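You operate a simulated robot arm through the tools that you are given. There is no shell and no other tool. Be economical: measure what you need, move in short steps, check, and stop when the job is done.

You run a simulated robot arm. Do the job below in one go: nothing can be reset, and whatever is moved stays where it is left.

Task
Push the wide desk drawer shut. Push the desk door shut. Shut the narrow desk drawer. Open the right bench drawer, take the cream tin and leave it in the inside of the right bench drawer and shut the drawer again. Open the right bench door, take the tub from the long bench top and put it in the right bench cupboard, then shut the door. Take the brush from the low end of the desk and leave it in the square tray. Do these in any order.
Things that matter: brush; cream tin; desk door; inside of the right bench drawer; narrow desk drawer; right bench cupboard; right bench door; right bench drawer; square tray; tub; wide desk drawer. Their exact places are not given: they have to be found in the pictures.

The check looks at the end state, three seconds after you hand in, the way a careful person would. Anything else that was tipped, shoved, dropped, spilled or broken makes it a failure.

Robot
A 6-joint arm with a two-finger gripper on a trunk, on a base that drives. Base frame: it is fixed to the floor where the robot stands at the start and does not move with it; the origin is under the middle of the robot, x ahead of it, y to its left, z up. Units: m, rad, N and s.
Its first joint turns from -2.897 to 2.897 rad. Places, roughly: brush (8x5x6 cm) [1.2, 0.8, 0.8]; cream tin [1.75, -1.75, 0.75]; desk door [0.8, -0.1, 0.3]; inside of the right bench drawer [1.7, -1.6, 0.7]; narrow desk drawer [0.6, 0.5, 0.6]; right bench cupboard [1.8, -1.6, 0.1]; right bench door [1.6, -1.4, 0.4]; right bench drawer [1.7, -1.5, 0.7]; square tray (19x19x4 cm) [2.4, -1, 0.8]; tub [1.25, -2, 0.75]; wide desk drawer [1, 0.1, 0.6]. Payload 3.43 kg.
The tool frame sits at the grasp point between the pads (the TCP): z along the fingers, y along the line on which they close. The tips reach 0.02 m beyond it. The gripper opens to 0.19 m. The gripper's body begins 0.248 m behind the TCP.
Orientation is that of the tool frame in the base frame, as a unit quaternion [x, y, z, w]. With the fingers straight down and closing along the base's y, the tool's x points along the base's -x, its y along +y and its z along -z.

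Tools
- The arm moves only by the tool jog_arm. Its argument "moves" is a list of rows, each a list of 7 numbers: the shift along the tool's x, y, z in m, then the turn, a rotation vector about the tool's x, y, z in rad, then the opening, from 0 (shut) to 1 (fully open). In form: [[tx, ty, tz, rx, ry, rz, jaw], ...]. A call has 1 to 8 rows; each row is the pose to reach, as a shift and turn from the pose commanded when the call began, along the tool's axes at that moment. A row lasts 0.2 s, in which the tool goes at most 0.05 m and 0.15 rad; a call with a longer step from one row to the next is refused whole, and so is a gripper value outside its range. Where a pose cannot be reached the arm comes as near as it can. A force on the tool above 40 N (or 10 N above the force at the start of the call, whichever is more), or a blocked arm, ends the call early, and 0.2 s more pass. The fingers move at their own pace (about 0.045 m/s each) and stop on an object; they squeeze with about 32 N. The grip force told is the motor's: it shows also when the fingers shut on nothing. Time passes only in rows, and 0.2 s behind the last, so rows that repeat a pose let the fingers close. It gives the time, the measured TCP pose, the force on the tool (base axes), the opening and the grip force at its end, in the units of the frame above (readings bear some noise), with the torque about the TCP (base axes, N m) and any sound that the robot's microphone picked up, and new pictures: "show" is both (left out), scene, wrist or none.
- Cameras (640 x 400 px; columns grow to the right, rows downward): "scene" is now at [0.0255, 0.1939, 1.2885]; the picture's right is [-0.04, -1.00, 0.00], its down [-0.64, 0.03, -0.77] and it looks along [0.77, -0.03, -0.64] (base axes); focal length 264 px, centre (320, 200). "wrist" rides on the gripper at [0.07, -0.008, -0.288] in the tool frame; the picture's right is [0.12, 0.99, 0.00], its down [-0.96, 0.12, -0.25] and it looks along [-0.25, 0.03, 0.97] (tool axes); focal length 261 px, centre (320, 200).
- raise_lower(by): slides the trunk up (or, below 0, down) by that many m; the arm and the scene camera ride with it, the base frame stays. It gives what a move gives, with no picture.
- steer(legs): drives the robot by 1 to 6 legs, each [ahead, turn to the left] in m and rad, along the robot's own axes; the way and the turn of a leg run together, so that a leg with both is an arc; at most 1.5 m and 3.142 rad a leg. The arm and the cameras ride along, it lands a little off, and it stops where it bumps. It gives what a move gives, and a new picture of the scene camera.
- turn_head(pan, tilt): turns the head with the scene camera to pan (to the left, within 2.705 rad either way) and tilt (down, from -0.506 to 1.204), counted from straight ahead of the robot. It gives what a move gives, and a new picture of the scene camera.
- point_at(camera, pixels): for up to 12 pixels [column, row] of the newest picture of that camera ("zoom" is the newest enlarged one), the place [x, y, z] in the base frame of the surface seen there, good to about 0.003 m. The clock stands still meanwhile.
- enlarge(camera, box): a new picture of the part [left, top, right, bottom] of that camera's present view, enlarged. The clock stands still meanwhile.
- job_done(): hands the job in; it is judged then, once.

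Work in short steps. Measure before you move; look again where a grasp or a placing could have gone wrong, and mend it. You have 131 turns and 260 pictures in all, those below and enlarged ones among them. Open the gripper and draw the arm clear of the work before you hand the job in, unless the task says otherwise.

The tools are called after ">>>" as a command line: name --pt "numbers of a row" for each row, then --argument value for the rest, lists and objects as JSON in quotes. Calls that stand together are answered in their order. jog_arm: Moves the arm, as the interface text tells. Its arguments: {"type":"object","properties":{"moves":{"type":"array"},"show":{"type":"string","enum":["both","scene","wrist","none"]}},"required":["moves"]} The other tools are called the same way: raise_lower (by) slides the trunk up or down; steer (legs) drives the base; turn_head (pan, tilt) turns the head that bears the scene camera; point_at (camera, pixels) gives the place of the surface under pixels of a picture; enlarge (camera, box) takes an enlarged picture of a part of a camera's view; job_done () hands the job in.

At the start:

```text
time: 0.0
position: [0.6512, -0.242, 1.0621]
orientation: [0.0, 1.0, 0.0, 0.0]
ft_force: [0.0, 0.0, -1.0]
moment: [0.02, 0.0, -0.01]
gripper_width: 0.1901
grip_force: 0.0
trunk travel left (down, up): [-0.1, 0.14]
robot x, y, heading: [0.0005, 0.0015, -0.001]
head pan, tilt: [-0.045, 0.696]
```

scene: 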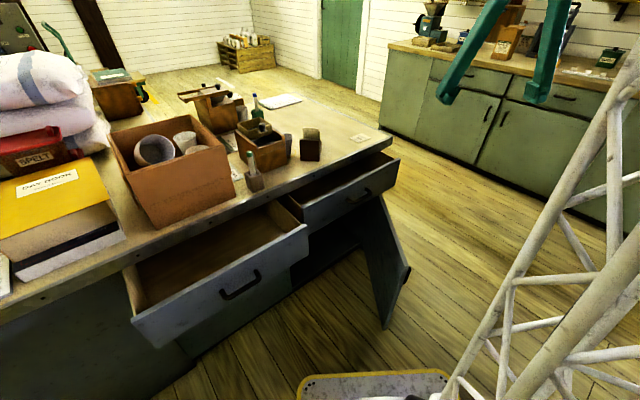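
wrist: 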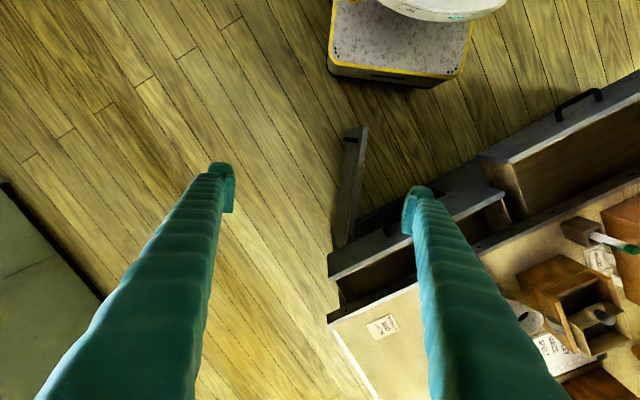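

The scene shows two open desk drawers (fronts near (225,285) and (345,190)) and an open door at (385,260). I measure these first.

>>> point_at --camera "scene" --pixels '[[135, 318], [306, 232], [240, 285], [305, 212], [397, 160], [360, 195], [405, 270], [385, 325], [375, 205], [285, 205], [380, 140], [125, 270]]'

>>> enlarge --camera "scene" --box '[100, 80, 420, 340]'

>>> turn_head --pan -0.8 --tilt 0.5

```text
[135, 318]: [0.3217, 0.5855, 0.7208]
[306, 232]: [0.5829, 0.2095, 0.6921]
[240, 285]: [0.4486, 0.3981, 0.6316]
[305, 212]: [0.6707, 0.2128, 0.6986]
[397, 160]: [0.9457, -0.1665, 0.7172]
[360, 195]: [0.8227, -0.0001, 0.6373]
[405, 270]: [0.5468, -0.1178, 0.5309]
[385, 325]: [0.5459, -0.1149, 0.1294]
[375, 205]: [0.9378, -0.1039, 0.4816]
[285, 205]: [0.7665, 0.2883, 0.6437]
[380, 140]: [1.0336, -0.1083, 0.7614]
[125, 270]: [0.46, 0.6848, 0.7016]
```

```text
1.54 times, centred on (260, 210) of scene
```

zoom: 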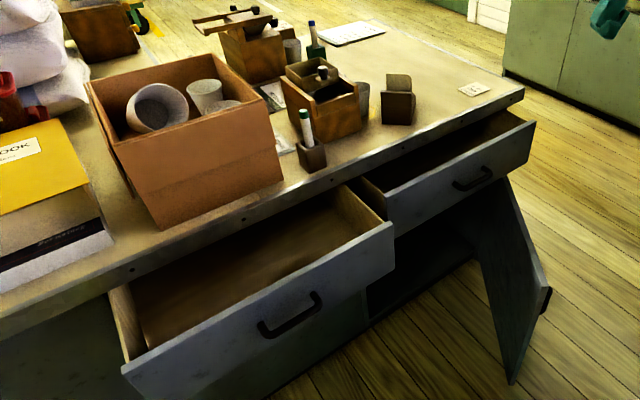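

```text
time: 1.1
position: [0.6516, -0.2427, 1.0626]
orientation: [0.001, 1.0, 0.001, 0.0]
ft_force: [0.4, -0.3, 0.3]
moment: [-0.02, 0.03, -0.02]
gripper_width: 0.1899
grip_force: 0.1
trunk travel left (down, up): [-0.1, 0.14]
robot x, y, heading: [-0.001, -0.0018, 0.0]
head pan, tilt: [-0.799, 0.499]
```

scene: 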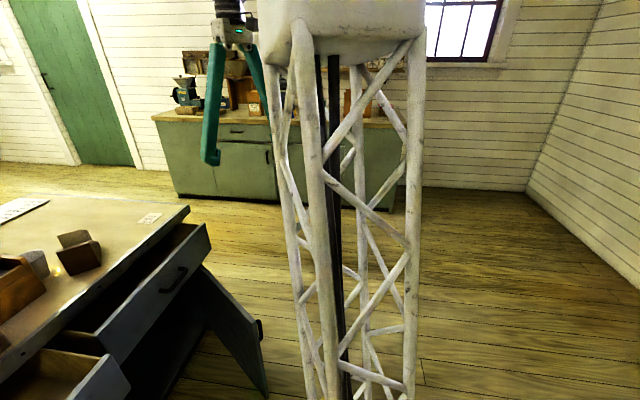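

The front line of the drawers runs roughly along (0.57,-0.82), so the desk is turned. I look back with a steeper tilt to measure desk edge, door and the robot's own mast.

>>> point_at --camera "scene" --pixels '[[300, 100], [400, 100], [340, 300], [260, 330], [225, 120], [180, 190], [395, 210], [270, 145], [160, 112], [209, 240]]'

>>> turn_head --pan 0.0 --tilt 0.95

```text
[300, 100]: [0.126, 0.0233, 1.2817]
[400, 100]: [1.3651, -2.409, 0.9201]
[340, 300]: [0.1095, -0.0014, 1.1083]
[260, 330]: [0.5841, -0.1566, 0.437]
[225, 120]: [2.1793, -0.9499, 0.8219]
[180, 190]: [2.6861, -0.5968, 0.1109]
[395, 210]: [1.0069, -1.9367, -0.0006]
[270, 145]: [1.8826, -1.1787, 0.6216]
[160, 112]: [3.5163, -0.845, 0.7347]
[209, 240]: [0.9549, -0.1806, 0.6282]
```

```text
time: 2.2
position: [0.6518, -0.2425, 1.0635]
orientation: [-0.001, 1.0, 0.0, 0.0]
ft_force: [0.2, -0.6, -0.3]
moment: [-0.01, 0.0, 0.0]
gripper_width: 0.1899
grip_force: 0.0
trunk travel left (down, up): [-0.1, 0.14]
robot x, y, heading: [-0.0005, -0.0007, -0.001]
head pan, tilt: [0.0, 0.949]
```

scene: 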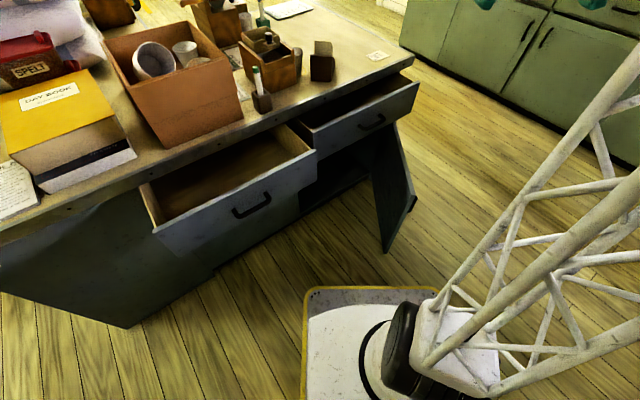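

I now measure the desk edge, drawer fronts, handles, door edge, and tall items by the edge.

>>> point_at --camera "scene" --pixels '[[20, 238], [130, 188], [275, 120], [405, 65], [160, 235], [316, 160], [255, 203], [418, 90], [320, 150], [373, 121], [412, 200], [384, 250]]'

>>> point_at --camera "scene" --pixels '[[184, 138], [242, 94], [262, 100], [257, 70], [322, 48], [105, 55], [397, 130], [380, 160], [123, 155], [300, 300], [395, 340], [440, 330]]'

>>> enlarge --camera "scene" --box '[280, 50, 440, 260]'

```text
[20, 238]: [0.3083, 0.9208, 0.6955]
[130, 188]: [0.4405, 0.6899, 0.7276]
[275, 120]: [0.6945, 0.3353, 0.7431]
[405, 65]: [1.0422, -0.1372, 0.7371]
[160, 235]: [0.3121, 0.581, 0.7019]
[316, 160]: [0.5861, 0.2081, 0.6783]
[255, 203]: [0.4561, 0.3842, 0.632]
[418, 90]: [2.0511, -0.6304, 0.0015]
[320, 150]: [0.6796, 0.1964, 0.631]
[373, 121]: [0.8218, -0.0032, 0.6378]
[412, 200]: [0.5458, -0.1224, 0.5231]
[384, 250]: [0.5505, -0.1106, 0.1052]
```

```text
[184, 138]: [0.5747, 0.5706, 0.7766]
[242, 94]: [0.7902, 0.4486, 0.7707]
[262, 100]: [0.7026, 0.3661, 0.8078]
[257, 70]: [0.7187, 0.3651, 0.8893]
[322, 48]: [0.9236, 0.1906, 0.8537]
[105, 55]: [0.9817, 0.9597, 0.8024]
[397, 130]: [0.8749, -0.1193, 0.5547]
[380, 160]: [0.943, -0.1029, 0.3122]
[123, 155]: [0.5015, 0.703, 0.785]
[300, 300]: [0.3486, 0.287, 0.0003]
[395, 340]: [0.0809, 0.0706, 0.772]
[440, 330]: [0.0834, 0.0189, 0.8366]
```

```text
1.90 times, centred on (360, 155) of scene
```

zoom: 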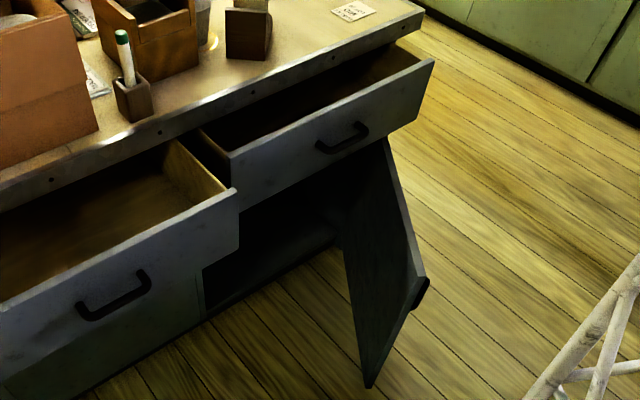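

Desk axes: inward normal is about (0.81,0.59) and the desk edge sits at u≈0.76. The left drawer front is at u≈0.595 and the right one at u≈0.665. I swing the arm in front of the left drawer, yaw 36° and close the fingers.

>>> jog_arm --pt "0.02 0.045 0 0 0 -0.13 0" --pt "0.04 0.09 0 0 0 -0.26 0" --pt "0.06 0.135 0 0 0 -0.38 0" --pt "0.08 0.18 0 0 0 -0.5 0" --pt "0.1 0.225 0 0 0 -0.63 0" --pt "0.12 0.27 0 0 0 -0.63 0" --pt "0.14 0.315 0 0 0 -0.63 0" --pt "0.16 0.36 0 0 0 -0.63 0" --show "scene"

```text
time: 4.0
position: [0.492, 0.1203, 1.0641]
orientation: [-0.311, 0.951, 0.0, -0.001]
ft_force: [-0.7, -0.4, 0.3]
moment: [0.08, 0.1, -0.01]
gripper_width: 0.0292
grip_force: 0.0
trunk travel left (down, up): [-0.1, 0.14]
robot x, y, heading: [-0.0017, -0.0047, -0.003]
head pan, tilt: [0.0, 0.949]
```

scene: 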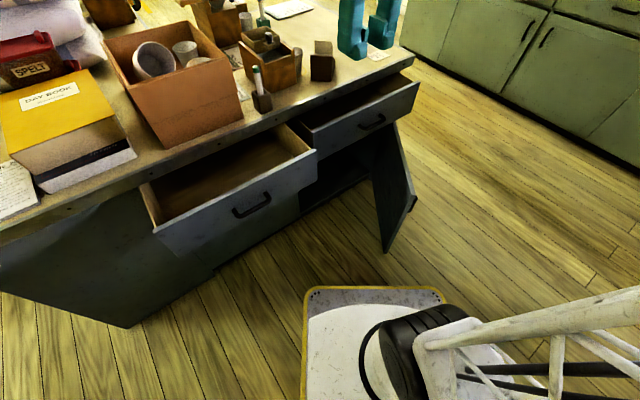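

Now I lower beside the left drawer's handle line with a 30° tilt, staying in front (u≈0.48).

>>> jog_arm --pt "0 0.018 0.043 0 -0.065 0 0" --pt "0 0.036 0.086 0 -0.13 0 0" --pt "0 0.054 0.129 0 -0.195 0 0" --pt "0 0.072 0.172 0 -0.26 0 0" --pt "0 0.09 0.215 0 -0.325 0 0" --pt "0 0.108 0.258 0 -0.39 0 0" --pt "0 0.126 0.301 0 -0.455 0 0" --pt "0 0.142 0.344 0 -0.52 0 0" --show "scene"

```text
time: 5.8
position: [0.4367, 0.2487, 0.7706]
orientation: [-0.3, 0.92, 0.079, 0.239]
ft_force: [0.0, 0.8, 1.0]
moment: [0.02, -0.05, 0.02]
gripper_width: 0.0003
grip_force: 32.2
out of reach, approached as far as the arm can: row 7, 8
trunk travel left (down, up): [-0.1, 0.14]
robot x, y, heading: [-0.0002, 0.0003, -0.0]
head pan, tilt: [0.0, 0.949]
```

scene: 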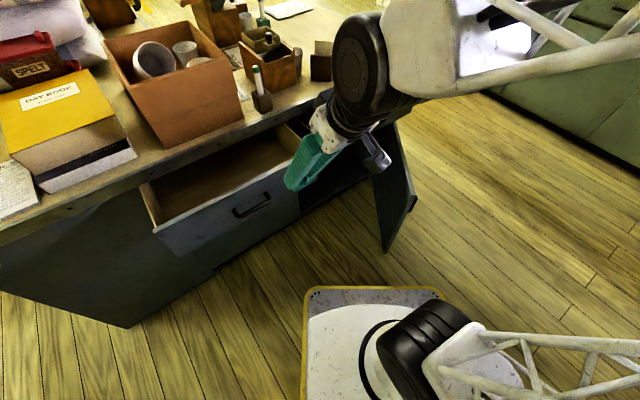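

The reach limit stopped it at z=0.77. I lower the trunk to bring the fingers to z≈0.67 there.

>>> raise_lower --by -0.1

>>> jog_arm --pt "0 0 0.0 0 0.05 0 0" --pt "0 0 0.02 0 0.1 0 0" --show "both"

```text
time: 7.2
position: [0.437, 0.2482, 0.6708]
orientation: [-0.299, 0.921, 0.078, 0.238]
ft_force: [0.7, 0.3, 0.2]
moment: [-0.01, 0.02, -0.01]
gripper_width: 0.0
grip_force: 31.5
trunk travel left (down, up): [0.0, 0.24]
robot x, y, heading: [0.0013, 0.0058, 0.001]
head pan, tilt: [0.0, 0.949]
```

```text
time: 7.8
position: [0.4432, 0.2532, 0.6542]
orientation: [-0.303, 0.931, 0.063, 0.192]
ft_force: [0.1, 0.1, 0.7]
moment: [0.06, -0.03, 0.01]
gripper_width: 0.0
grip_force: 31.5
trunk travel left (down, up): [0.0, 0.24]
robot x, y, heading: [0.0037, -0.0036, 0.0]
head pan, tilt: [0.0, 0.949]
```

scene: 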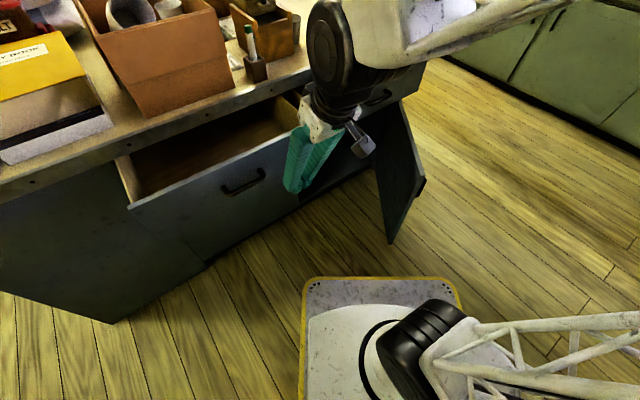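
wrist: 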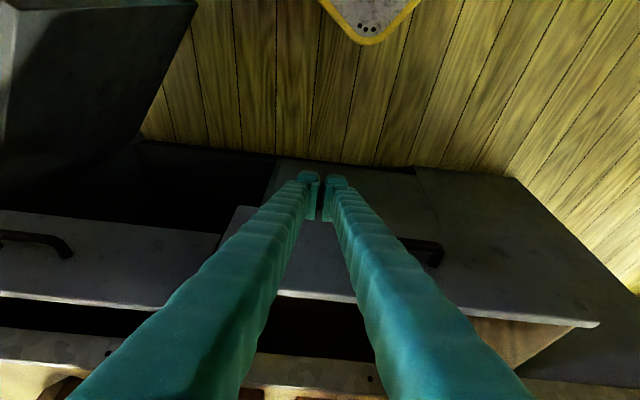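

The fingers are in front of the drawer at u≈0.51, clear of the handle on its right side. I push inward along the desk normal.

>>> jog_arm --pt "-0.028 0 0.012 0 0 0 0" --pt "-0.055 0 0.024 0 0 0 0" --pt "-0.083 0 0.036 0 0 0 0" --pt "-0.11 0 0.048 0 0 0 0" --pt "-0.138 0 0.06 0 0 0 0" --pt "-0.165 0 0.071 0 0 0 0" --pt "-0.193 0 0.083 0 0 0 0" --pt "-0.22 0 0.095 0 0 0 0" --show "scene"

```text
time: 9.6
position: [0.6384, 0.3959, 0.6525]
orientation: [-0.303, 0.931, 0.062, 0.192]
ft_force: [-5.4, -4.8, -0.6]
moment: [0.01, -0.01, -0.03]
gripper_width: 0.0063
grip_force: 34.3
trunk travel left (down, up): [0.0, 0.24]
robot x, y, heading: [-0.002, -0.0028, -0.0]
head pan, tilt: [0.0, 0.949]
```

scene: 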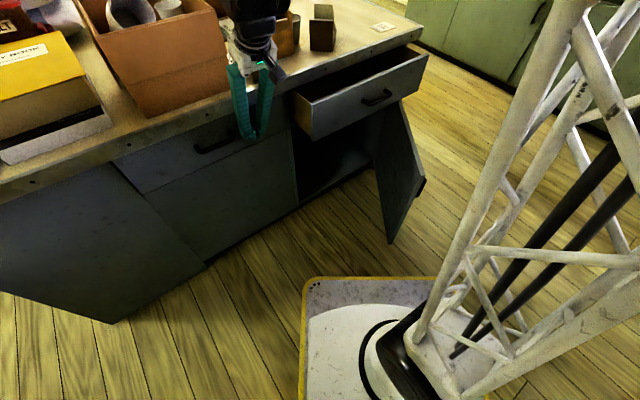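

The drawer is nearly in, with about 7 N of resistance. I push on until it meets its stop.

>>> jog_arm --pt "-0.01 0 0.004 0 0 0 0" --pt "-0.02 0 0.008 0 0 0 0" --pt "-0.03 0 0.012 0 0 0 0" --pt "-0.04 0 0.016 0 0 0 0" --show "scene"

```text
time: 9.9
position: [0.6384, 0.3965, 0.6511]
orientation: [-0.304, 0.932, 0.062, 0.188]
ft_force: [-9.3, -6.4, 5.4]
moment: [0.09, -0.12, -0.04]
gripper_width: 0.0061
grip_force: 34.5
trunk travel left (down, up): [0.0, 0.24]
robot x, y, heading: [-0.0053, 0.0018, 0.001]
head pan, tilt: [0.0, 0.949]
stopped in row 1: the force on the tool passed its limit at 57 N (the readings are from after the stop); the commanded pose is now the measured one
```

scene: 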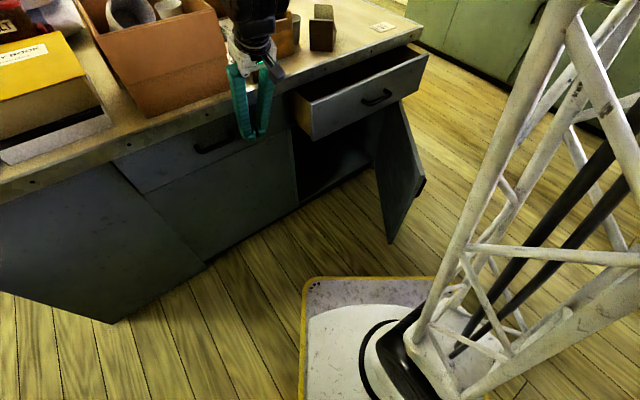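

The drawer hit its stop (57 N). I back out, then slide to the right drawer at v≈0.37, left of its handle.

>>> jog_arm --pt "0.046 0 -0.02 0 0 0 0" --pt "0.092 0 -0.04 0 0 0 0" --pt "0.138 0 -0.06 0 0 0 0" --pt "0.165 -0.03 -0.071 0 0 0 0" --pt "0.165 -0.08 -0.071 0 0 0 0" --pt "0.165 -0.13 -0.071 0 0 0 0" --pt "0.165 -0.18 -0.071 0 0 0 0" --pt "0.165 -0.23 -0.071 0 0 0 0" --show "none"

>>> jog_arm --pt "0 -0.04 0 0 0 0 0" --pt "0 -0.08 0 0 0 0 0" --pt "0 -0.08 0 0 0 0 0" --show "scene"

```text
refused: row 1 steps farther than a row can; nothing moved
```

```text
time: 10.7
position: [0.6873, 0.3288, 0.6514]
orientation: [-0.303, 0.932, 0.061, 0.188]
ft_force: [-13.6, -17.1, 5.0]
moment: [-0.05, -0.15, -0.16]
gripper_width: 0.006
grip_force: 34.8
trunk travel left (down, up): [0.0, 0.24]
robot x, y, heading: [0.0007, 0.0003, -0.006]
head pan, tilt: [0.0, 0.949]
```

scene: 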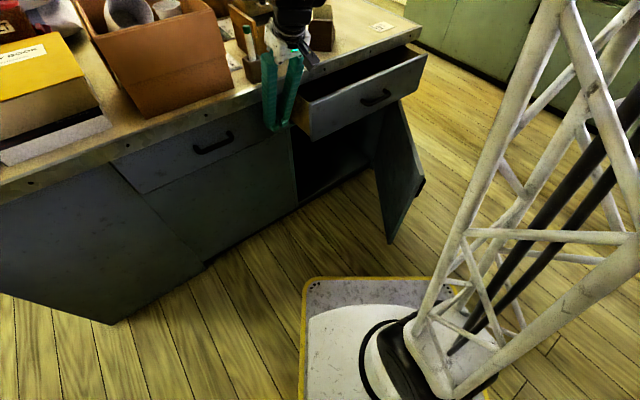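

The first call was refused for a slightly long step, so the second slid along the shut drawer without harm. I now retract with smaller steps.

>>> jog_arm --pt "0.043 0 -0.018 0 0 0 0" --pt "0.086 0 -0.036 0 0 0 0" --pt "0.129 0 -0.054 0 0 0 0" --pt "0.165 0 -0.069 0 0 0 0" --pt "0.18 -0.04 -0.075 0 0 0 0" --pt "0.18 -0.085 -0.075 0 0 0 0" --pt "0.18 -0.13 -0.075 0 0 0 0" --pt "0.18 -0.175 -0.075 0 0 0 0" --show "none"

```text
time: 12.5
position: [0.632, 0.0752, 0.6527]
orientation: [-0.303, 0.932, 0.062, 0.189]
ft_force: [-0.1, 0.1, 0.6]
moment: [-0.08, -0.06, -0.05]
gripper_width: 0.0001
grip_force: 34.2
trunk travel left (down, up): [0.0, 0.24]
robot x, y, heading: [0.0002, -0.0016, 0.0]
head pan, tilt: [0.0, 0.949]
```

At u≈0.555, v≈0.31. I shift to v≈0.36 and push inward.

>>> jog_arm --pt "0 -0.045 0 0 0 0 0" --pt "-0.03 -0.05 0.012 0 0 0 0" --pt "-0.06 -0.05 0.025 0 0 0 0" --pt "-0.09 -0.05 0.037 0 0 0 0" --pt "-0.12 -0.05 0.049 0 0 0 0" --pt "-0.15 -0.05 0.062 0 0 0 0" --pt "-0.18 -0.05 0.075 0 0 0 0" --pt "-0.21 -0.05 0.087 0 0 0 0" --show "scene"

```text
time: 14.2
position: [0.8176, 0.1507, 0.6496]
orientation: [-0.303, 0.933, 0.062, 0.185]
ft_force: [-8.4, -7.7, 5.1]
moment: [0.05, -0.11, -0.05]
gripper_width: 0.006
grip_force: 34.8
trunk travel left (down, up): [0.0, 0.24]
robot x, y, heading: [0.0002, -0.0002, -0.004]
head pan, tilt: [0.0, 0.949]
stopped in row 8: the force on the tool passed its limit at 82 N (the readings are from after the stop); the commanded pose is now the measured one
```

scene: 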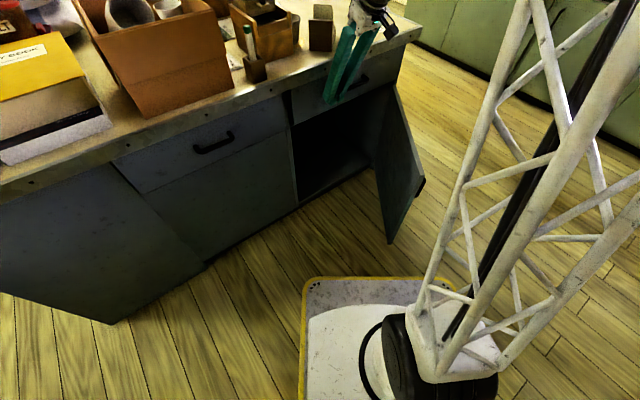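

The right drawer is at its stop too. Next the door: I retract and travel over its top edge (z≈0.55) to its outer (-y) side.

>>> jog_arm --pt "0.042 0 -0.017 0 0 0 0" --pt "0.084 0 -0.034 0 0 0 0" --pt "0.126 0 -0.05 0 0 0 0" --pt "0.168 0 -0.067 0 0 0 0" --pt "0.19 -0.035 -0.076 0 0 0 0" --pt "0.212 -0.07 -0.085 0 0 0 0" --pt "0.234 -0.105 -0.094 0 0 0 0" --pt "0.256 -0.14 -0.102 0 0 0 0" --show "none"

>>> jog_arm --pt "0.022 -0.035 -0.009 0 0 0 0" --pt "0.044 -0.07 -0.018 0 0 0 0" --pt "0.066 -0.105 -0.027 0 0 0 0" --show "both"

```text
time: 16.0
position: [0.6818, -0.1246, 0.6457]
orientation: [-0.304, 0.933, 0.062, 0.185]
ft_force: [0.5, -0.1, 0.7]
moment: [-0.09, 0.0, -0.05]
gripper_width: 0.0
grip_force: 33.8
trunk travel left (down, up): [0.0, 0.24]
robot x, y, heading: [-0.0008, 0.0005, -0.003]
head pan, tilt: [0.0, 0.949]
```

```text
time: 16.8
position: [0.6841, -0.2518, 0.6427]
orientation: [-0.304, 0.932, 0.062, 0.186]
ft_force: [-0.6, 0.3, -0.1]
moment: [-0.14, 0.02, -0.06]
gripper_width: 0.0
grip_force: 34.0
trunk travel left (down, up): [0.0, 0.24]
robot x, y, heading: [0.0005, 0.0048, -0.001]
head pan, tilt: [0.0, 0.949]
```

scene: 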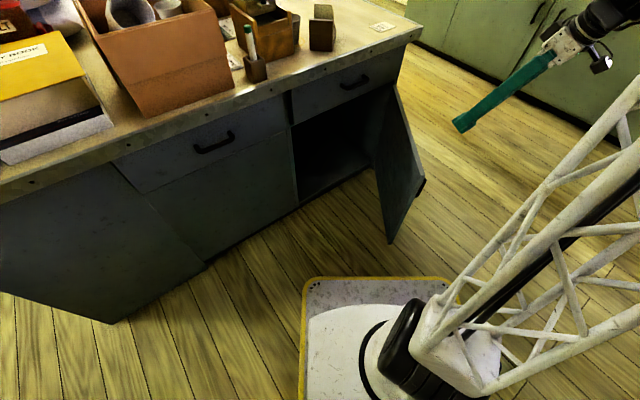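
wrist: 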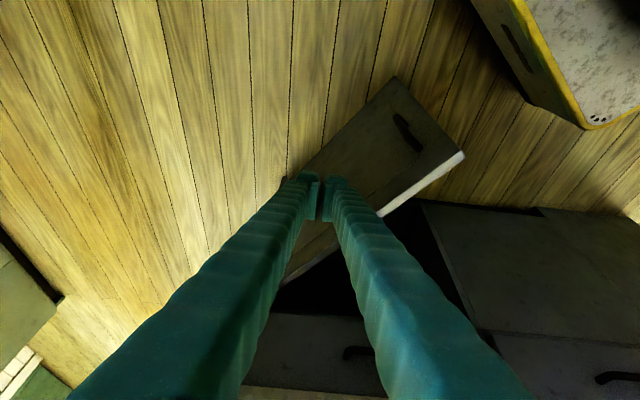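

The fingers are outside the door. I go down 0.17 m beside its outer face.

>>> point_at --camera "wrist" --pixels '[[445, 172], [398, 78], [408, 130], [350, 160]]'

>>> jog_arm --pt "0.016 0 0.04 0 0 0 0" --pt "0.032 0 0.08 0 0 0 0" --pt "0.048 0 0.12 0 0 0 0" --pt "0.063 0 0.158 0 0 0 0" --show "none"

```text
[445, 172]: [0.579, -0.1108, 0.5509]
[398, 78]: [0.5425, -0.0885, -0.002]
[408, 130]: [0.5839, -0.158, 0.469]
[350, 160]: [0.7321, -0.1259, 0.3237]
```

```text
time: 17.8
position: [0.6862, -0.2502, 0.4737]
orientation: [-0.305, 0.932, 0.062, 0.185]
ft_force: [-0.4, 0.5, 0.5]
moment: [-0.07, 0.01, -0.04]
gripper_width: 0.0001
grip_force: 33.5
trunk travel left (down, up): [0.0, 0.24]
robot x, y, heading: [0.0011, 0.0006, -0.001]
head pan, tilt: [0.0, 0.949]
```

At z=0.474, 0.1 m outside the door face. I push along the chord of the door's swing toward the closed position.

>>> jog_arm --pt "-0.029 0.024 0.0115 0 0 0 0" --pt "-0.058 0.048 0.023 0 0 0 0" --pt "-0.087 0.073 0.0345 0 0 0 0" --pt "-0.116 0.097 0.046 0 0 0 0" --pt "-0.145 0.121 0.0575 0 0 0 0" --pt "-0.174 0.145 0.069 0 0 0 0" --pt "-0.203 0.169 0.0805 0 0 0 0" --pt "-0.232 0.194 0.092 0 0 0 0" --show "scene"

```text
time: 19.6
position: [0.7713, 0.0544, 0.4786]
orientation: [-0.303, 0.933, 0.062, 0.186]
ft_force: [0.7, -0.6, 0.1]
moment: [0.01, -0.01, 0.03]
gripper_width: 0.0
grip_force: 33.6
trunk travel left (down, up): [0.0, 0.24]
robot x, y, heading: [0.0026, 0.0021, -0.002]
head pan, tilt: [0.0, 0.949]
```

scene: 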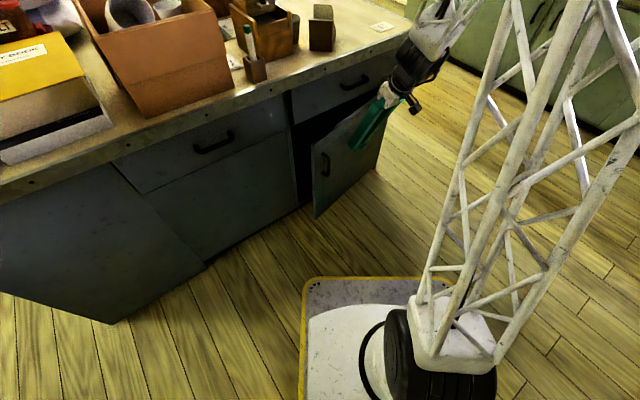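

The door is swinging closed at low force; I continue to the stop.

>>> jog_arm --pt "-0.03 0.02 0.012 0 0 0 0" --pt "-0.06 0.04 0.024 0 0 0 0" --pt "-0.09 0.06 0.036 0 0 0 0" --pt "-0.11 0.07 0.044 0 0 0 0" --pt "-0.13 0.07 0.052 0 0 0 0" --show "scene"

```text
time: 20.4
position: [0.8118, 0.1543, 0.4773]
orientation: [-0.303, 0.933, 0.061, 0.184]
ft_force: [-5.0, -5.5, 2.8]
moment: [0.01, -0.07, -0.07]
gripper_width: 0.006
grip_force: 34.7
trunk travel left (down, up): [0.0, 0.24]
robot x, y, heading: [-0.0015, 0.0033, -0.001]
head pan, tilt: [0.0, 0.949]
stopped in row 4: the force on the tool passed its limit at 342 N (the readings are from after the stop); the commanded pose is now the measured one
```

scene: 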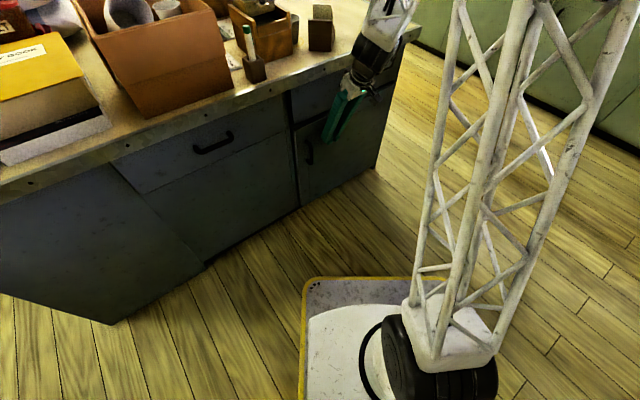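

The door is on its stop. I retract outward and lift, then check the closure and look over the desk for the brush.

>>> jog_arm --pt "0.045 0 -0.018 0 0 0 0" --pt "0.09 0 -0.036 0 0 0 0" --pt "0.135 0 -0.054 0 0 0 0" --pt "0.18 0 -0.072 0 0 0 0" --pt "0.21 0 -0.11 0 0 0 0" --pt "0.195 0 -0.157 0 0 0 0" --pt "0.18 0 -0.2 0 0 0 0" --pt "0.165 0 -0.245 0 0 0 0" --show "none"

>>> raise_lower --by 0.2

>>> turn_head --pan 0.45 --tilt 0.6

>>> turn_head --pan 0.0 --tilt 0.6

```text
time: 22.2
position: [0.6185, 0.0074, 0.6434]
orientation: [-0.303, 0.933, 0.062, 0.183]
ft_force: [0.4, 0.4, -0.6]
moment: [0.03, 0.06, 0.02]
gripper_width: 0.0
grip_force: 34.2
trunk travel left (down, up): [0.0, 0.24]
robot x, y, heading: [-0.0008, 0.0003, -0.005]
head pan, tilt: [0.0, 0.949]
```

```text
time: 24.4
position: [0.6171, 0.0083, 0.8429]
orientation: [-0.303, 0.933, 0.061, 0.183]
ft_force: [0.1, 0.3, -0.2]
moment: [-0.01, 0.0, 0.01]
gripper_width: 0.0
grip_force: 34.5
trunk travel left (down, up): [-0.2, 0.04]
robot x, y, heading: [0.0009, 0.0038, -0.003]
head pan, tilt: [0.0, 0.949]
```

```text
time: 25.3
position: [0.6178, 0.0084, 0.8427]
orientation: [-0.303, 0.933, 0.061, 0.184]
ft_force: [-0.4, 0.3, 0.7]
moment: [0.0, 0.0, 0.0]
gripper_width: 0.0
grip_force: 34.2
trunk travel left (down, up): [-0.2, 0.04]
robot x, y, heading: [-0.0003, -0.0036, -0.003]
head pan, tilt: [0.45, 0.6]
```

scene: 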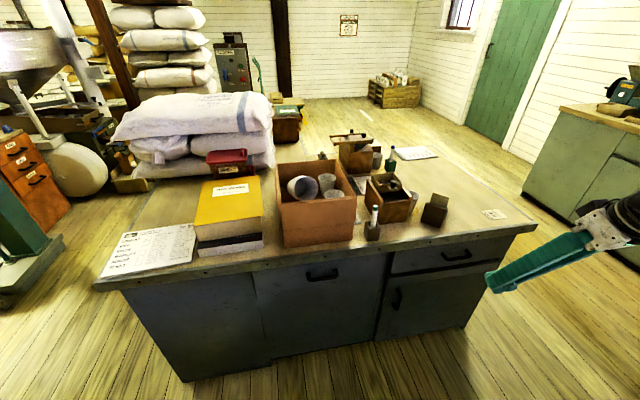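

```text
time: 26.2
position: [0.617, 0.008, 0.8437]
orientation: [-0.302, 0.933, 0.06, 0.184]
ft_force: [-0.4, 0.3, -0.1]
moment: [0.02, 0.0, -0.01]
gripper_width: 0.0
grip_force: 34.0
trunk travel left (down, up): [-0.2, 0.04]
robot x, y, heading: [-0.0022, -0.0012, -0.004]
head pan, tilt: [0.0, 0.6]
```

scene: 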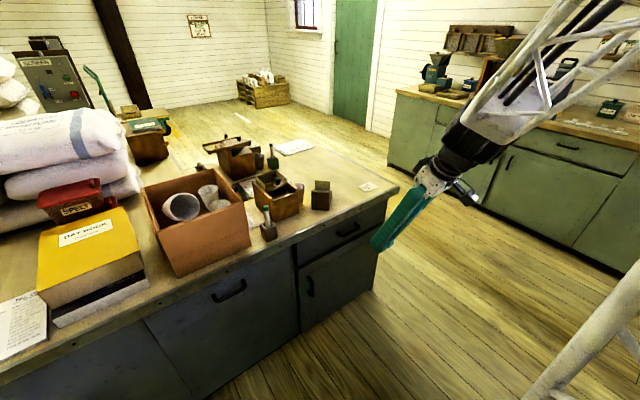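

The three desk parts look shut. I zoom on the desk clutter around (230,165) to find the brush, and on the fronts.

>>> enlarge --camera "scene" --box '[180, 120, 340, 220]'

>>> enlarge --camera "scene" --box '[130, 190, 410, 365]'

>>> enlarge --camera "scene" --box '[20, 70, 200, 180]'

```text
4.00 times, centred on (260, 170) of scene
```

zoom: 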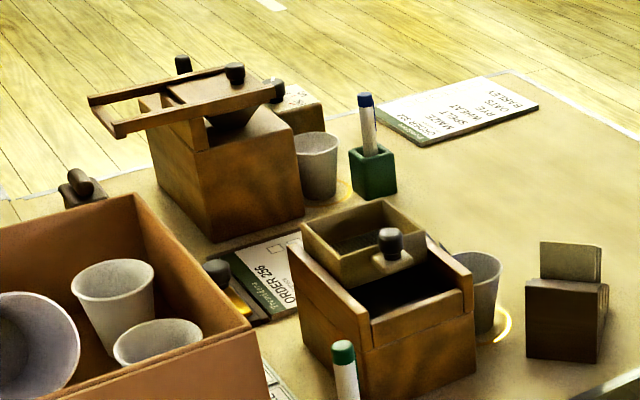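

```text
2.29 times, centred on (270, 278) of scene
```

zoom: 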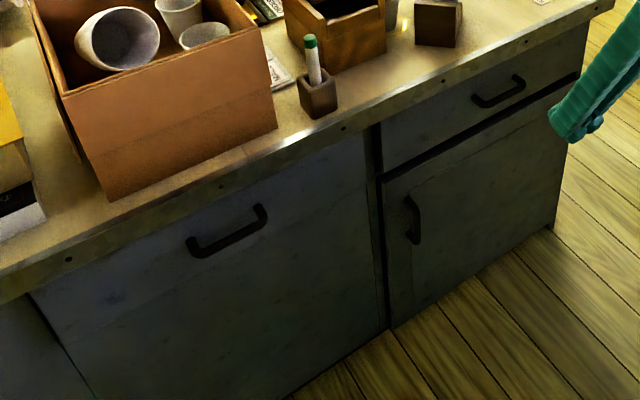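

```text
3.56 times, centred on (110, 125) of scene
```

zoom: 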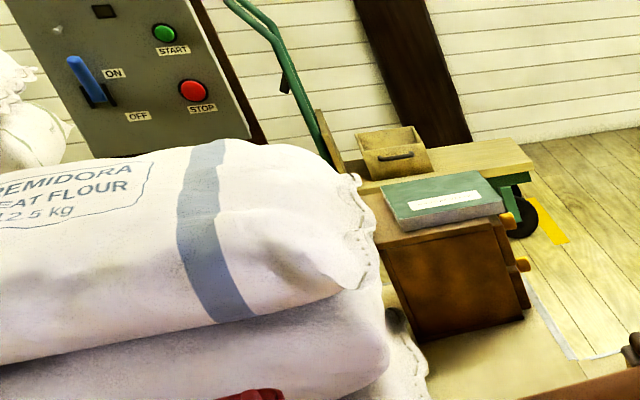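

Closures look good. A dark knobbed item at scene (200,167) behind the orange box may be the brush; I measure it along with desk fronts for flushness.

>>> point_at --camera "scene" --pixels '[[200, 168], [200, 165], [320, 238], [352, 240], [360, 258], [325, 285], [180, 310], [285, 270], [230, 130], [395, 190], [330, 165], [188, 175]]'

>>> enlarge --camera "scene" --box '[180, 145, 228, 175]'

```text
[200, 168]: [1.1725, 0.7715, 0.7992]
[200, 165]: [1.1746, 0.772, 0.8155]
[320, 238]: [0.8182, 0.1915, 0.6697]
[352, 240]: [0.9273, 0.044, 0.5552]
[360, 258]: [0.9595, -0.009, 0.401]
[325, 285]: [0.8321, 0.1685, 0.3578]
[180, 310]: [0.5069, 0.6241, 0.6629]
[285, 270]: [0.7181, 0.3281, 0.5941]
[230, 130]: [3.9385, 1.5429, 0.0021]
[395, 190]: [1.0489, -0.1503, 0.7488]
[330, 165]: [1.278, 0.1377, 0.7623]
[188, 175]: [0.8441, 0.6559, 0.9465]
```

```text
13.33 times, centred on (204, 160) of scene
```

zoom: 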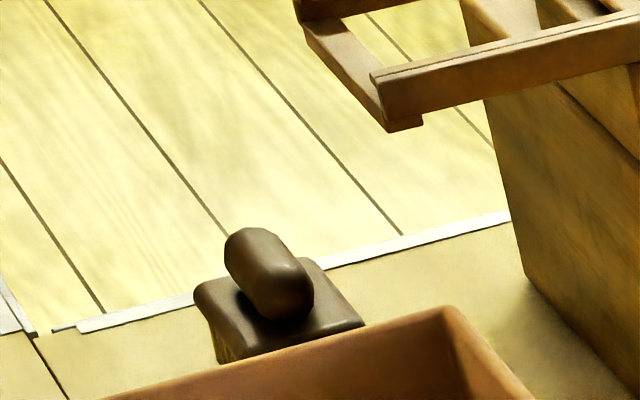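

All desk fronts sit at u≈0.772–0.777, flush. The brush is found at (1.17,0.77) by the desk's far edge. The bench is parallel to the desk's depth axis, its front at v≈2.06, so I turn right and drive toward it first.

>>> steer --legs '[[0, -0.94], [1.15, 0]]'

>>> turn_head --pan -0.35 --tilt 0.55

>>> turn_head --pan 0.5 --tilt 0.55

```text
time: 34.5
position: [1.038, -1.4086, 0.8431]
orientation: [0.15, 0.97, -0.028, 0.191]
ft_force: [0.1, -0.2, -0.8]
moment: [0.0, -0.02, -0.01]
gripper_width: 0.0003
grip_force: 34.7
trunk travel left (down, up): [-0.2, 0.04]
robot x, y, heading: [0.6624, -0.9127, -0.936]
head pan, tilt: [0.0, 0.6]
```

scene: 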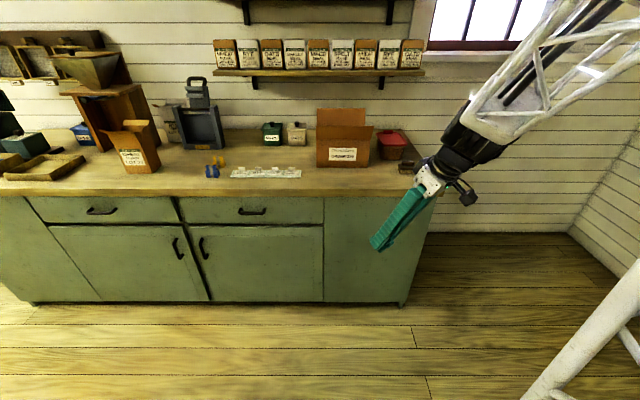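

```text
time: 35.3
position: [1.0374, -1.4086, 0.8432]
orientation: [0.151, 0.969, -0.028, 0.192]
ft_force: [-0.3, -0.1, 0.9]
moment: [0.01, -0.02, -0.02]
gripper_width: 0.0
grip_force: 34.6
trunk travel left (down, up): [-0.2, 0.04]
robot x, y, heading: [0.6631, -0.9154, -0.936]
head pan, tilt: [-0.351, 0.55]
```

scene: 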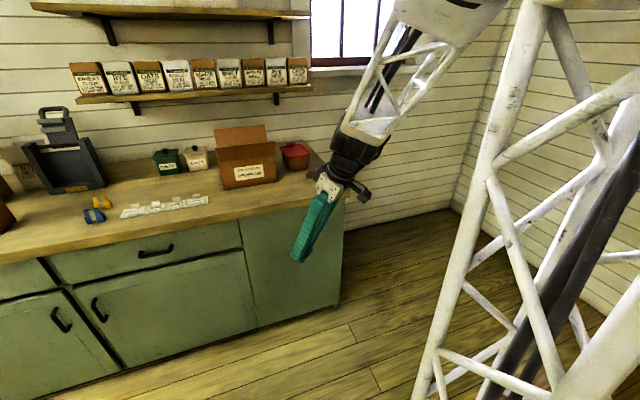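

```text
time: 36.5
position: [1.0388, -1.4088, 0.8431]
orientation: [0.151, 0.969, -0.027, 0.191]
ft_force: [1.1, 0.2, 0.2]
moment: [-0.01, 0.03, -0.02]
gripper_width: 0.0
grip_force: 34.1
trunk travel left (down, up): [-0.2, 0.04]
robot x, y, heading: [0.6654, -0.9123, -0.943]
head pan, tilt: [0.499, 0.55]
```

scene: 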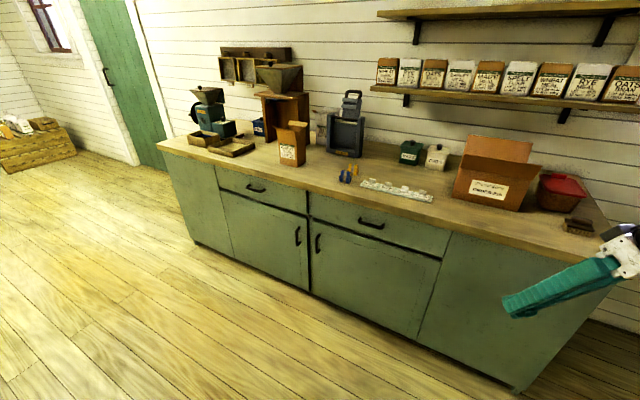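

Bench is in view: cream tin likely (437,155), tub with red lid (560,190), drawer handle (371,223), door handle (318,243), tray around (235,147). I measure.

>>> point_at --camera "scene" --pixels '[[437, 158], [436, 148], [411, 155], [560, 200], [560, 180], [495, 190], [371, 224], [318, 243], [330, 190], [235, 150], [580, 226], [400, 190]]'

>>> enlarge --camera "scene" --box '[300, 120, 620, 320]'

>>> enlarge --camera "scene" --box '[160, 70, 320, 170]'

```text
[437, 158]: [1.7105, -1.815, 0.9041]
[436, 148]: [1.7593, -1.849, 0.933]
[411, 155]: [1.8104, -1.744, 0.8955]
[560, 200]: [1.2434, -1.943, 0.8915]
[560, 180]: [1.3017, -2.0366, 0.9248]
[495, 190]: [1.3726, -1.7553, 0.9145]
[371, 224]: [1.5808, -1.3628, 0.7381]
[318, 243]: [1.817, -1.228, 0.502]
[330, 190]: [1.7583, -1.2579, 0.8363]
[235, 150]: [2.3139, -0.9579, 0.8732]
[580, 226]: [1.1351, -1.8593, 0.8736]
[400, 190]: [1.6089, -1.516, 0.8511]
```

```text
2.00 times, centred on (460, 220) of scene
```

zoom: 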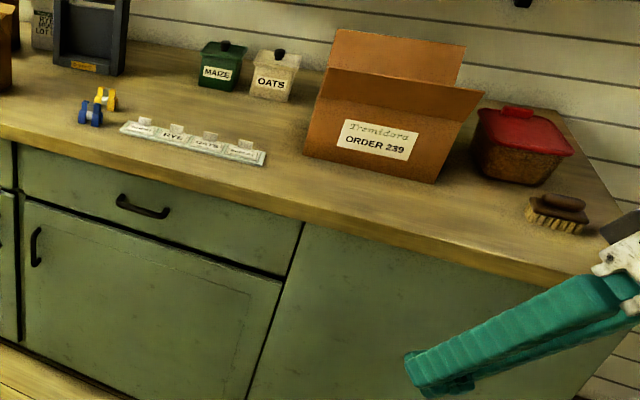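

```text
4.00 times, centred on (240, 120) of scene
```

zoom: 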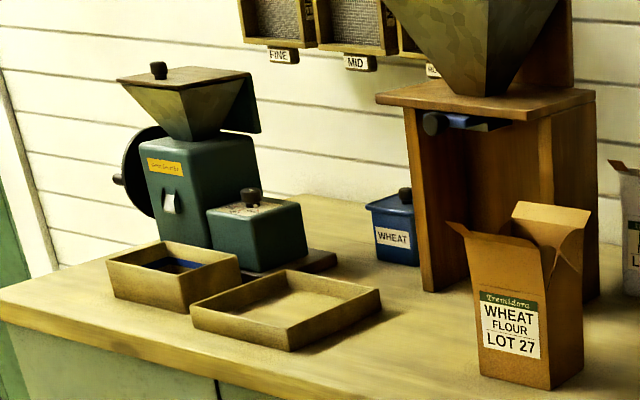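

The cream tin ("OATS") is near u≈0.33, v≈2.5; the tub with the red lid is at u≈-0.14, v≈2.35; the drawer handle at u≈0.48, v≈2.03. I measure drawer and door extents and object outlines more exactly.

>>> point_at --camera "scene" --pixels '[[448, 238], [312, 205], [313, 292], [438, 265], [418, 335], [355, 222], [385, 228], [360, 250], [345, 212], [316, 235], [320, 252], [440, 225]]'

>>> point_at --camera "scene" --pixels '[[428, 162], [445, 166], [447, 152], [426, 150], [538, 178], [585, 186], [545, 172], [575, 178], [540, 205], [575, 212], [437, 146], [470, 195]]'

>>> enlarge --camera "scene" --box '[300, 180, 460, 280]'

>>> enlarge --camera "scene" --box '[520, 150, 616, 210]'

```text
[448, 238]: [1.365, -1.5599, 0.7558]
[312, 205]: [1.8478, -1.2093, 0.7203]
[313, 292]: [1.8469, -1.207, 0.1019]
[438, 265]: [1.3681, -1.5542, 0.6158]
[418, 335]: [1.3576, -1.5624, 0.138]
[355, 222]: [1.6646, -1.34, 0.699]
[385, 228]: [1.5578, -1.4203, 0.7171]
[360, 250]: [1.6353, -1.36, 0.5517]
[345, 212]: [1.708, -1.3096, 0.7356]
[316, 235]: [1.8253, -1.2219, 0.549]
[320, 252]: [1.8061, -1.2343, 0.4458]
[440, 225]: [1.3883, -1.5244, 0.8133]
```

```text
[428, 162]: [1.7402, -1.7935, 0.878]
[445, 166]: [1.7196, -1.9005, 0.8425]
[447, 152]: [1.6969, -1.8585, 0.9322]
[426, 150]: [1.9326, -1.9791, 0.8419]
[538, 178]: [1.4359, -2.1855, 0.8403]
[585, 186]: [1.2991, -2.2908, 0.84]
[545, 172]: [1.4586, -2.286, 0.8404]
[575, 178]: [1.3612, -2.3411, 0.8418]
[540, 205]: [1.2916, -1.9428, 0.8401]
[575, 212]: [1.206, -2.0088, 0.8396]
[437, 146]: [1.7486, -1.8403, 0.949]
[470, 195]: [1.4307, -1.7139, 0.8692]
```

```text
4.00 times, centred on (380, 230) of scene
```

zoom: 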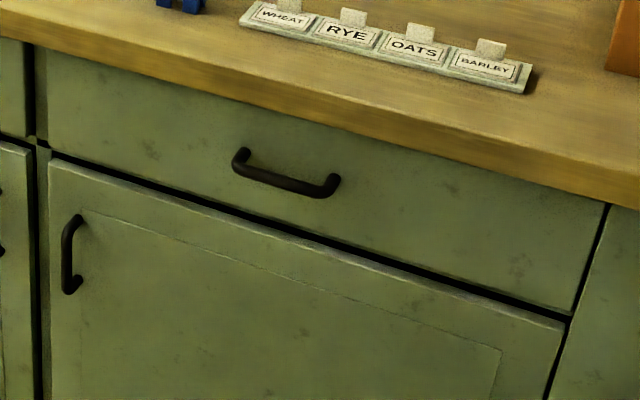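

```text
6.67 times, centred on (568, 180) of scene
```

zoom: 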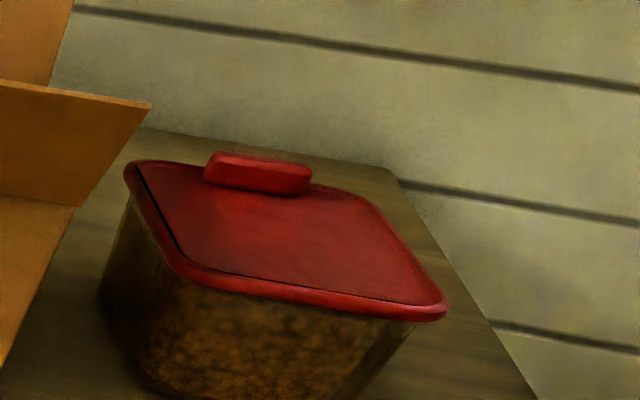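

Drawer spans u 0.187–0.784 and the door the same, z 0.10–0.62, its handle on the left at u≈0.745 (hinge at the right). I drive to stand in front of the drawer.

>>> steer --legs '[[0, 1.571], [0.42, 0], [0, -1.571]]'

```text
time: 47.1
position: [1.3912, -1.1474, 0.8432]
orientation: [0.135, 0.972, -0.025, 0.192]
ft_force: [-0.2, -0.1, 0.4]
moment: [-0.01, -0.01, 0.01]
gripper_width: 0.0002
grip_force: 34.3
trunk travel left (down, up): [-0.2, 0.04]
robot x, y, heading: [1.002, -0.6653, -0.91]
head pan, tilt: [0.499, 0.55]
```

scene: 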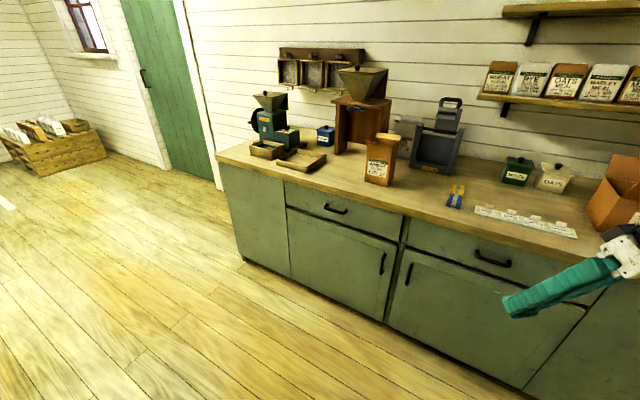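

I turn the tool to face the bench: first yaw to the bench normal.

>>> jog_arm --pt "0 0 0 0.051 0 0.125 0" --pt "0 0 0 0.103 0 0.25 0" --pt "0 0 0 0.154 0 0.375 0" --pt "0 0 0 0.205 0 0.5 0" --pt "0 0 0 0.2565 0 0.625 0" --show "none"

>>> jog_arm --pt "0 0 0 0 -0.149 0 0" --pt "0 0 0 0 -0.298 0 0" --pt "0 0 0 0 -0.447 0 0" --pt "0 0 0 0 -0.596 0 0" --pt "0 0 0 0 -0.745 0 0" --pt "0 0 0 0 -0.894 0 0" --pt "0 0 0 0 -1.043 0 0" --pt "0 0 0 0 -1.19 0 0" --show "scene"

```text
time: 48.3
position: [1.3921, -1.1468, 0.8434]
orientation: [0.449, 0.873, -0.087, 0.172]
ft_force: [-0.6, -0.9, 0.4]
moment: [0.01, -0.02, 0.05]
gripper_width: 0.0001
grip_force: 33.8
trunk travel left (down, up): [-0.2, 0.04]
robot x, y, heading: [1.0028, -0.6663, -0.905]
head pan, tilt: [0.499, 0.55]
```

```text
time: 50.1
position: [1.5409, -1.3329, 1.0831]
orientation: [0.364, 0.625, -0.332, 0.606]
ft_force: [8.2, 4.4, 1.7]
moment: [0.2, 0.29, -1.95]
gripper_width: 0.0002
grip_force: 34.1
out of reach, approached as far as the arm can: row 2, 3, 4, 5, 6, 7, 8
trunk travel left (down, up): [-0.2, 0.04]
robot x, y, heading: [1.0032, -0.6658, -0.903]
head pan, tilt: [0.499, 0.55]
```

scene: 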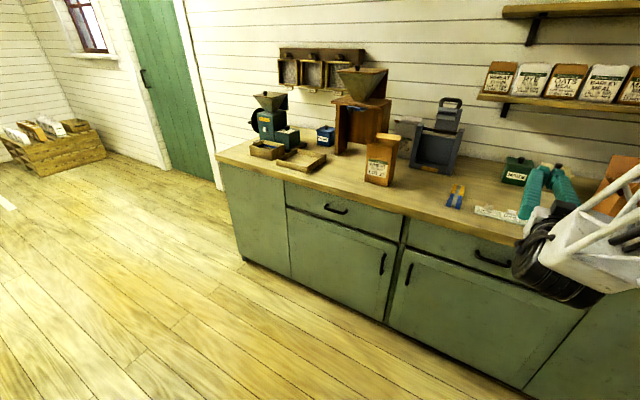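

It went "out of reach" and settled at z≈1.08 with some contact reading; I look with both cameras before continuing.

>>> jog_arm --pt "0 0 0 0 0 0 0" --show "wrist"

>>> turn_head --pan 0.1 --tilt 0.55

```text
time: 50.5
position: [1.5562, -1.3245, 1.085]
orientation: [0.343, 0.635, -0.327, 0.61]
ft_force: [-0.2, -0.1, -1.1]
moment: [0.02, 0.02, 0.02]
gripper_width: 0.0
grip_force: 34.6
trunk travel left (down, up): [-0.2, 0.04]
robot x, y, heading: [1.003, -0.6633, -0.909]
head pan, tilt: [0.499, 0.55]
```

wrist: 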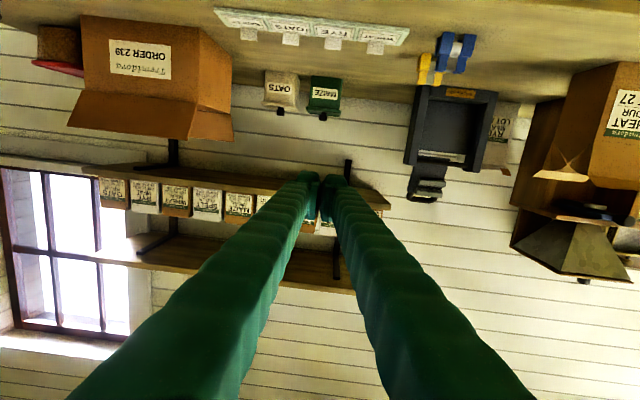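

```text
time: 51.3
position: [1.5562, -1.3235, 1.0842]
orientation: [0.343, 0.635, -0.327, 0.61]
ft_force: [-0.4, 0.2, 0.0]
moment: [-0.02, -0.01, 0.01]
gripper_width: 0.0001
grip_force: 34.1
trunk travel left (down, up): [-0.2, 0.04]
robot x, y, heading: [1.0001, -0.667, -0.91]
head pan, tilt: [0.099, 0.55]
```

scene: 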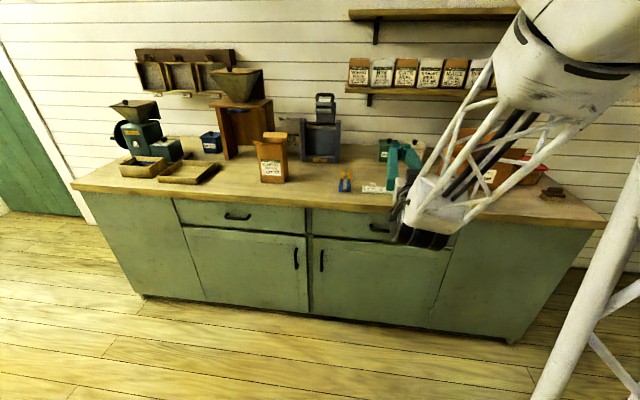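

The tool is now horizontal facing the bench at z≈1.08, nothing touched. I back the base up slightly for clearance, then roll the gripper so it closes vertically.

>>> steer --legs '[[-0.13, 0]]'

>>> jog_arm --pt "0 0 0 0 0 0.149 0.3" --pt "0 0 0 0 0 0.298 0.3" --pt "0 0 0 0 0 0.447 0.3" --pt "0 0 0 0 0 0.596 0.3" --pt "0 0 0 0 0 0.745 0.3" --pt "0 0 0 0 0 0.894 0.3" --pt "0 0 0 0 0 1.043 0.3" --pt "0 0 0 0 0 1.19 0.3" --show "none"

>>> raise_lower --by -0.18

```text
time: 52.6
position: [1.473, -1.2229, 1.0863]
orientation: [0.344, 0.634, -0.328, 0.61]
ft_force: [0.2, -0.3, -0.9]
moment: [-0.02, -0.03, 0.04]
gripper_width: 0.0
grip_force: 34.2
trunk travel left (down, up): [-0.2, 0.04]
robot x, y, heading: [0.9219, -0.5626, -0.91]
head pan, tilt: [0.099, 0.55]
```

scene: 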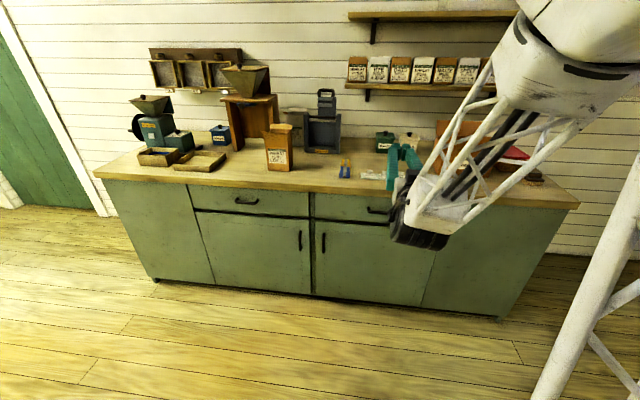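

```text
time: 54.4
position: [1.3396, -0.9958, 1.187]
orientation: [0.651, 0.422, -0.016, 0.631]
ft_force: [-0.8, -0.8, -0.9]
moment: [0.03, 0.02, 0.14]
gripper_width: 0.0571
grip_force: 0.0
out of reach, approached as far as the arm can: row 1, 2, 3, 4, 5, 6, 7, 8
trunk travel left (down, up): [-0.2, 0.04]
robot x, y, heading: [0.9253, -0.5641, -0.906]
head pan, tilt: [0.099, 0.55]
```

```text
time: 56.4
position: [1.3388, -0.9957, 1.0081]
orientation: [0.651, 0.422, -0.016, 0.631]
ft_force: [-1.4, 0.8, 0.5]
moment: [0.0, 0.02, 0.01]
gripper_width: 0.057
grip_force: 0.1
trunk travel left (down, up): [-0.02, 0.22]
robot x, y, heading: [0.9215, -0.5631, -0.911]
head pan, tilt: [0.099, 0.55]
```

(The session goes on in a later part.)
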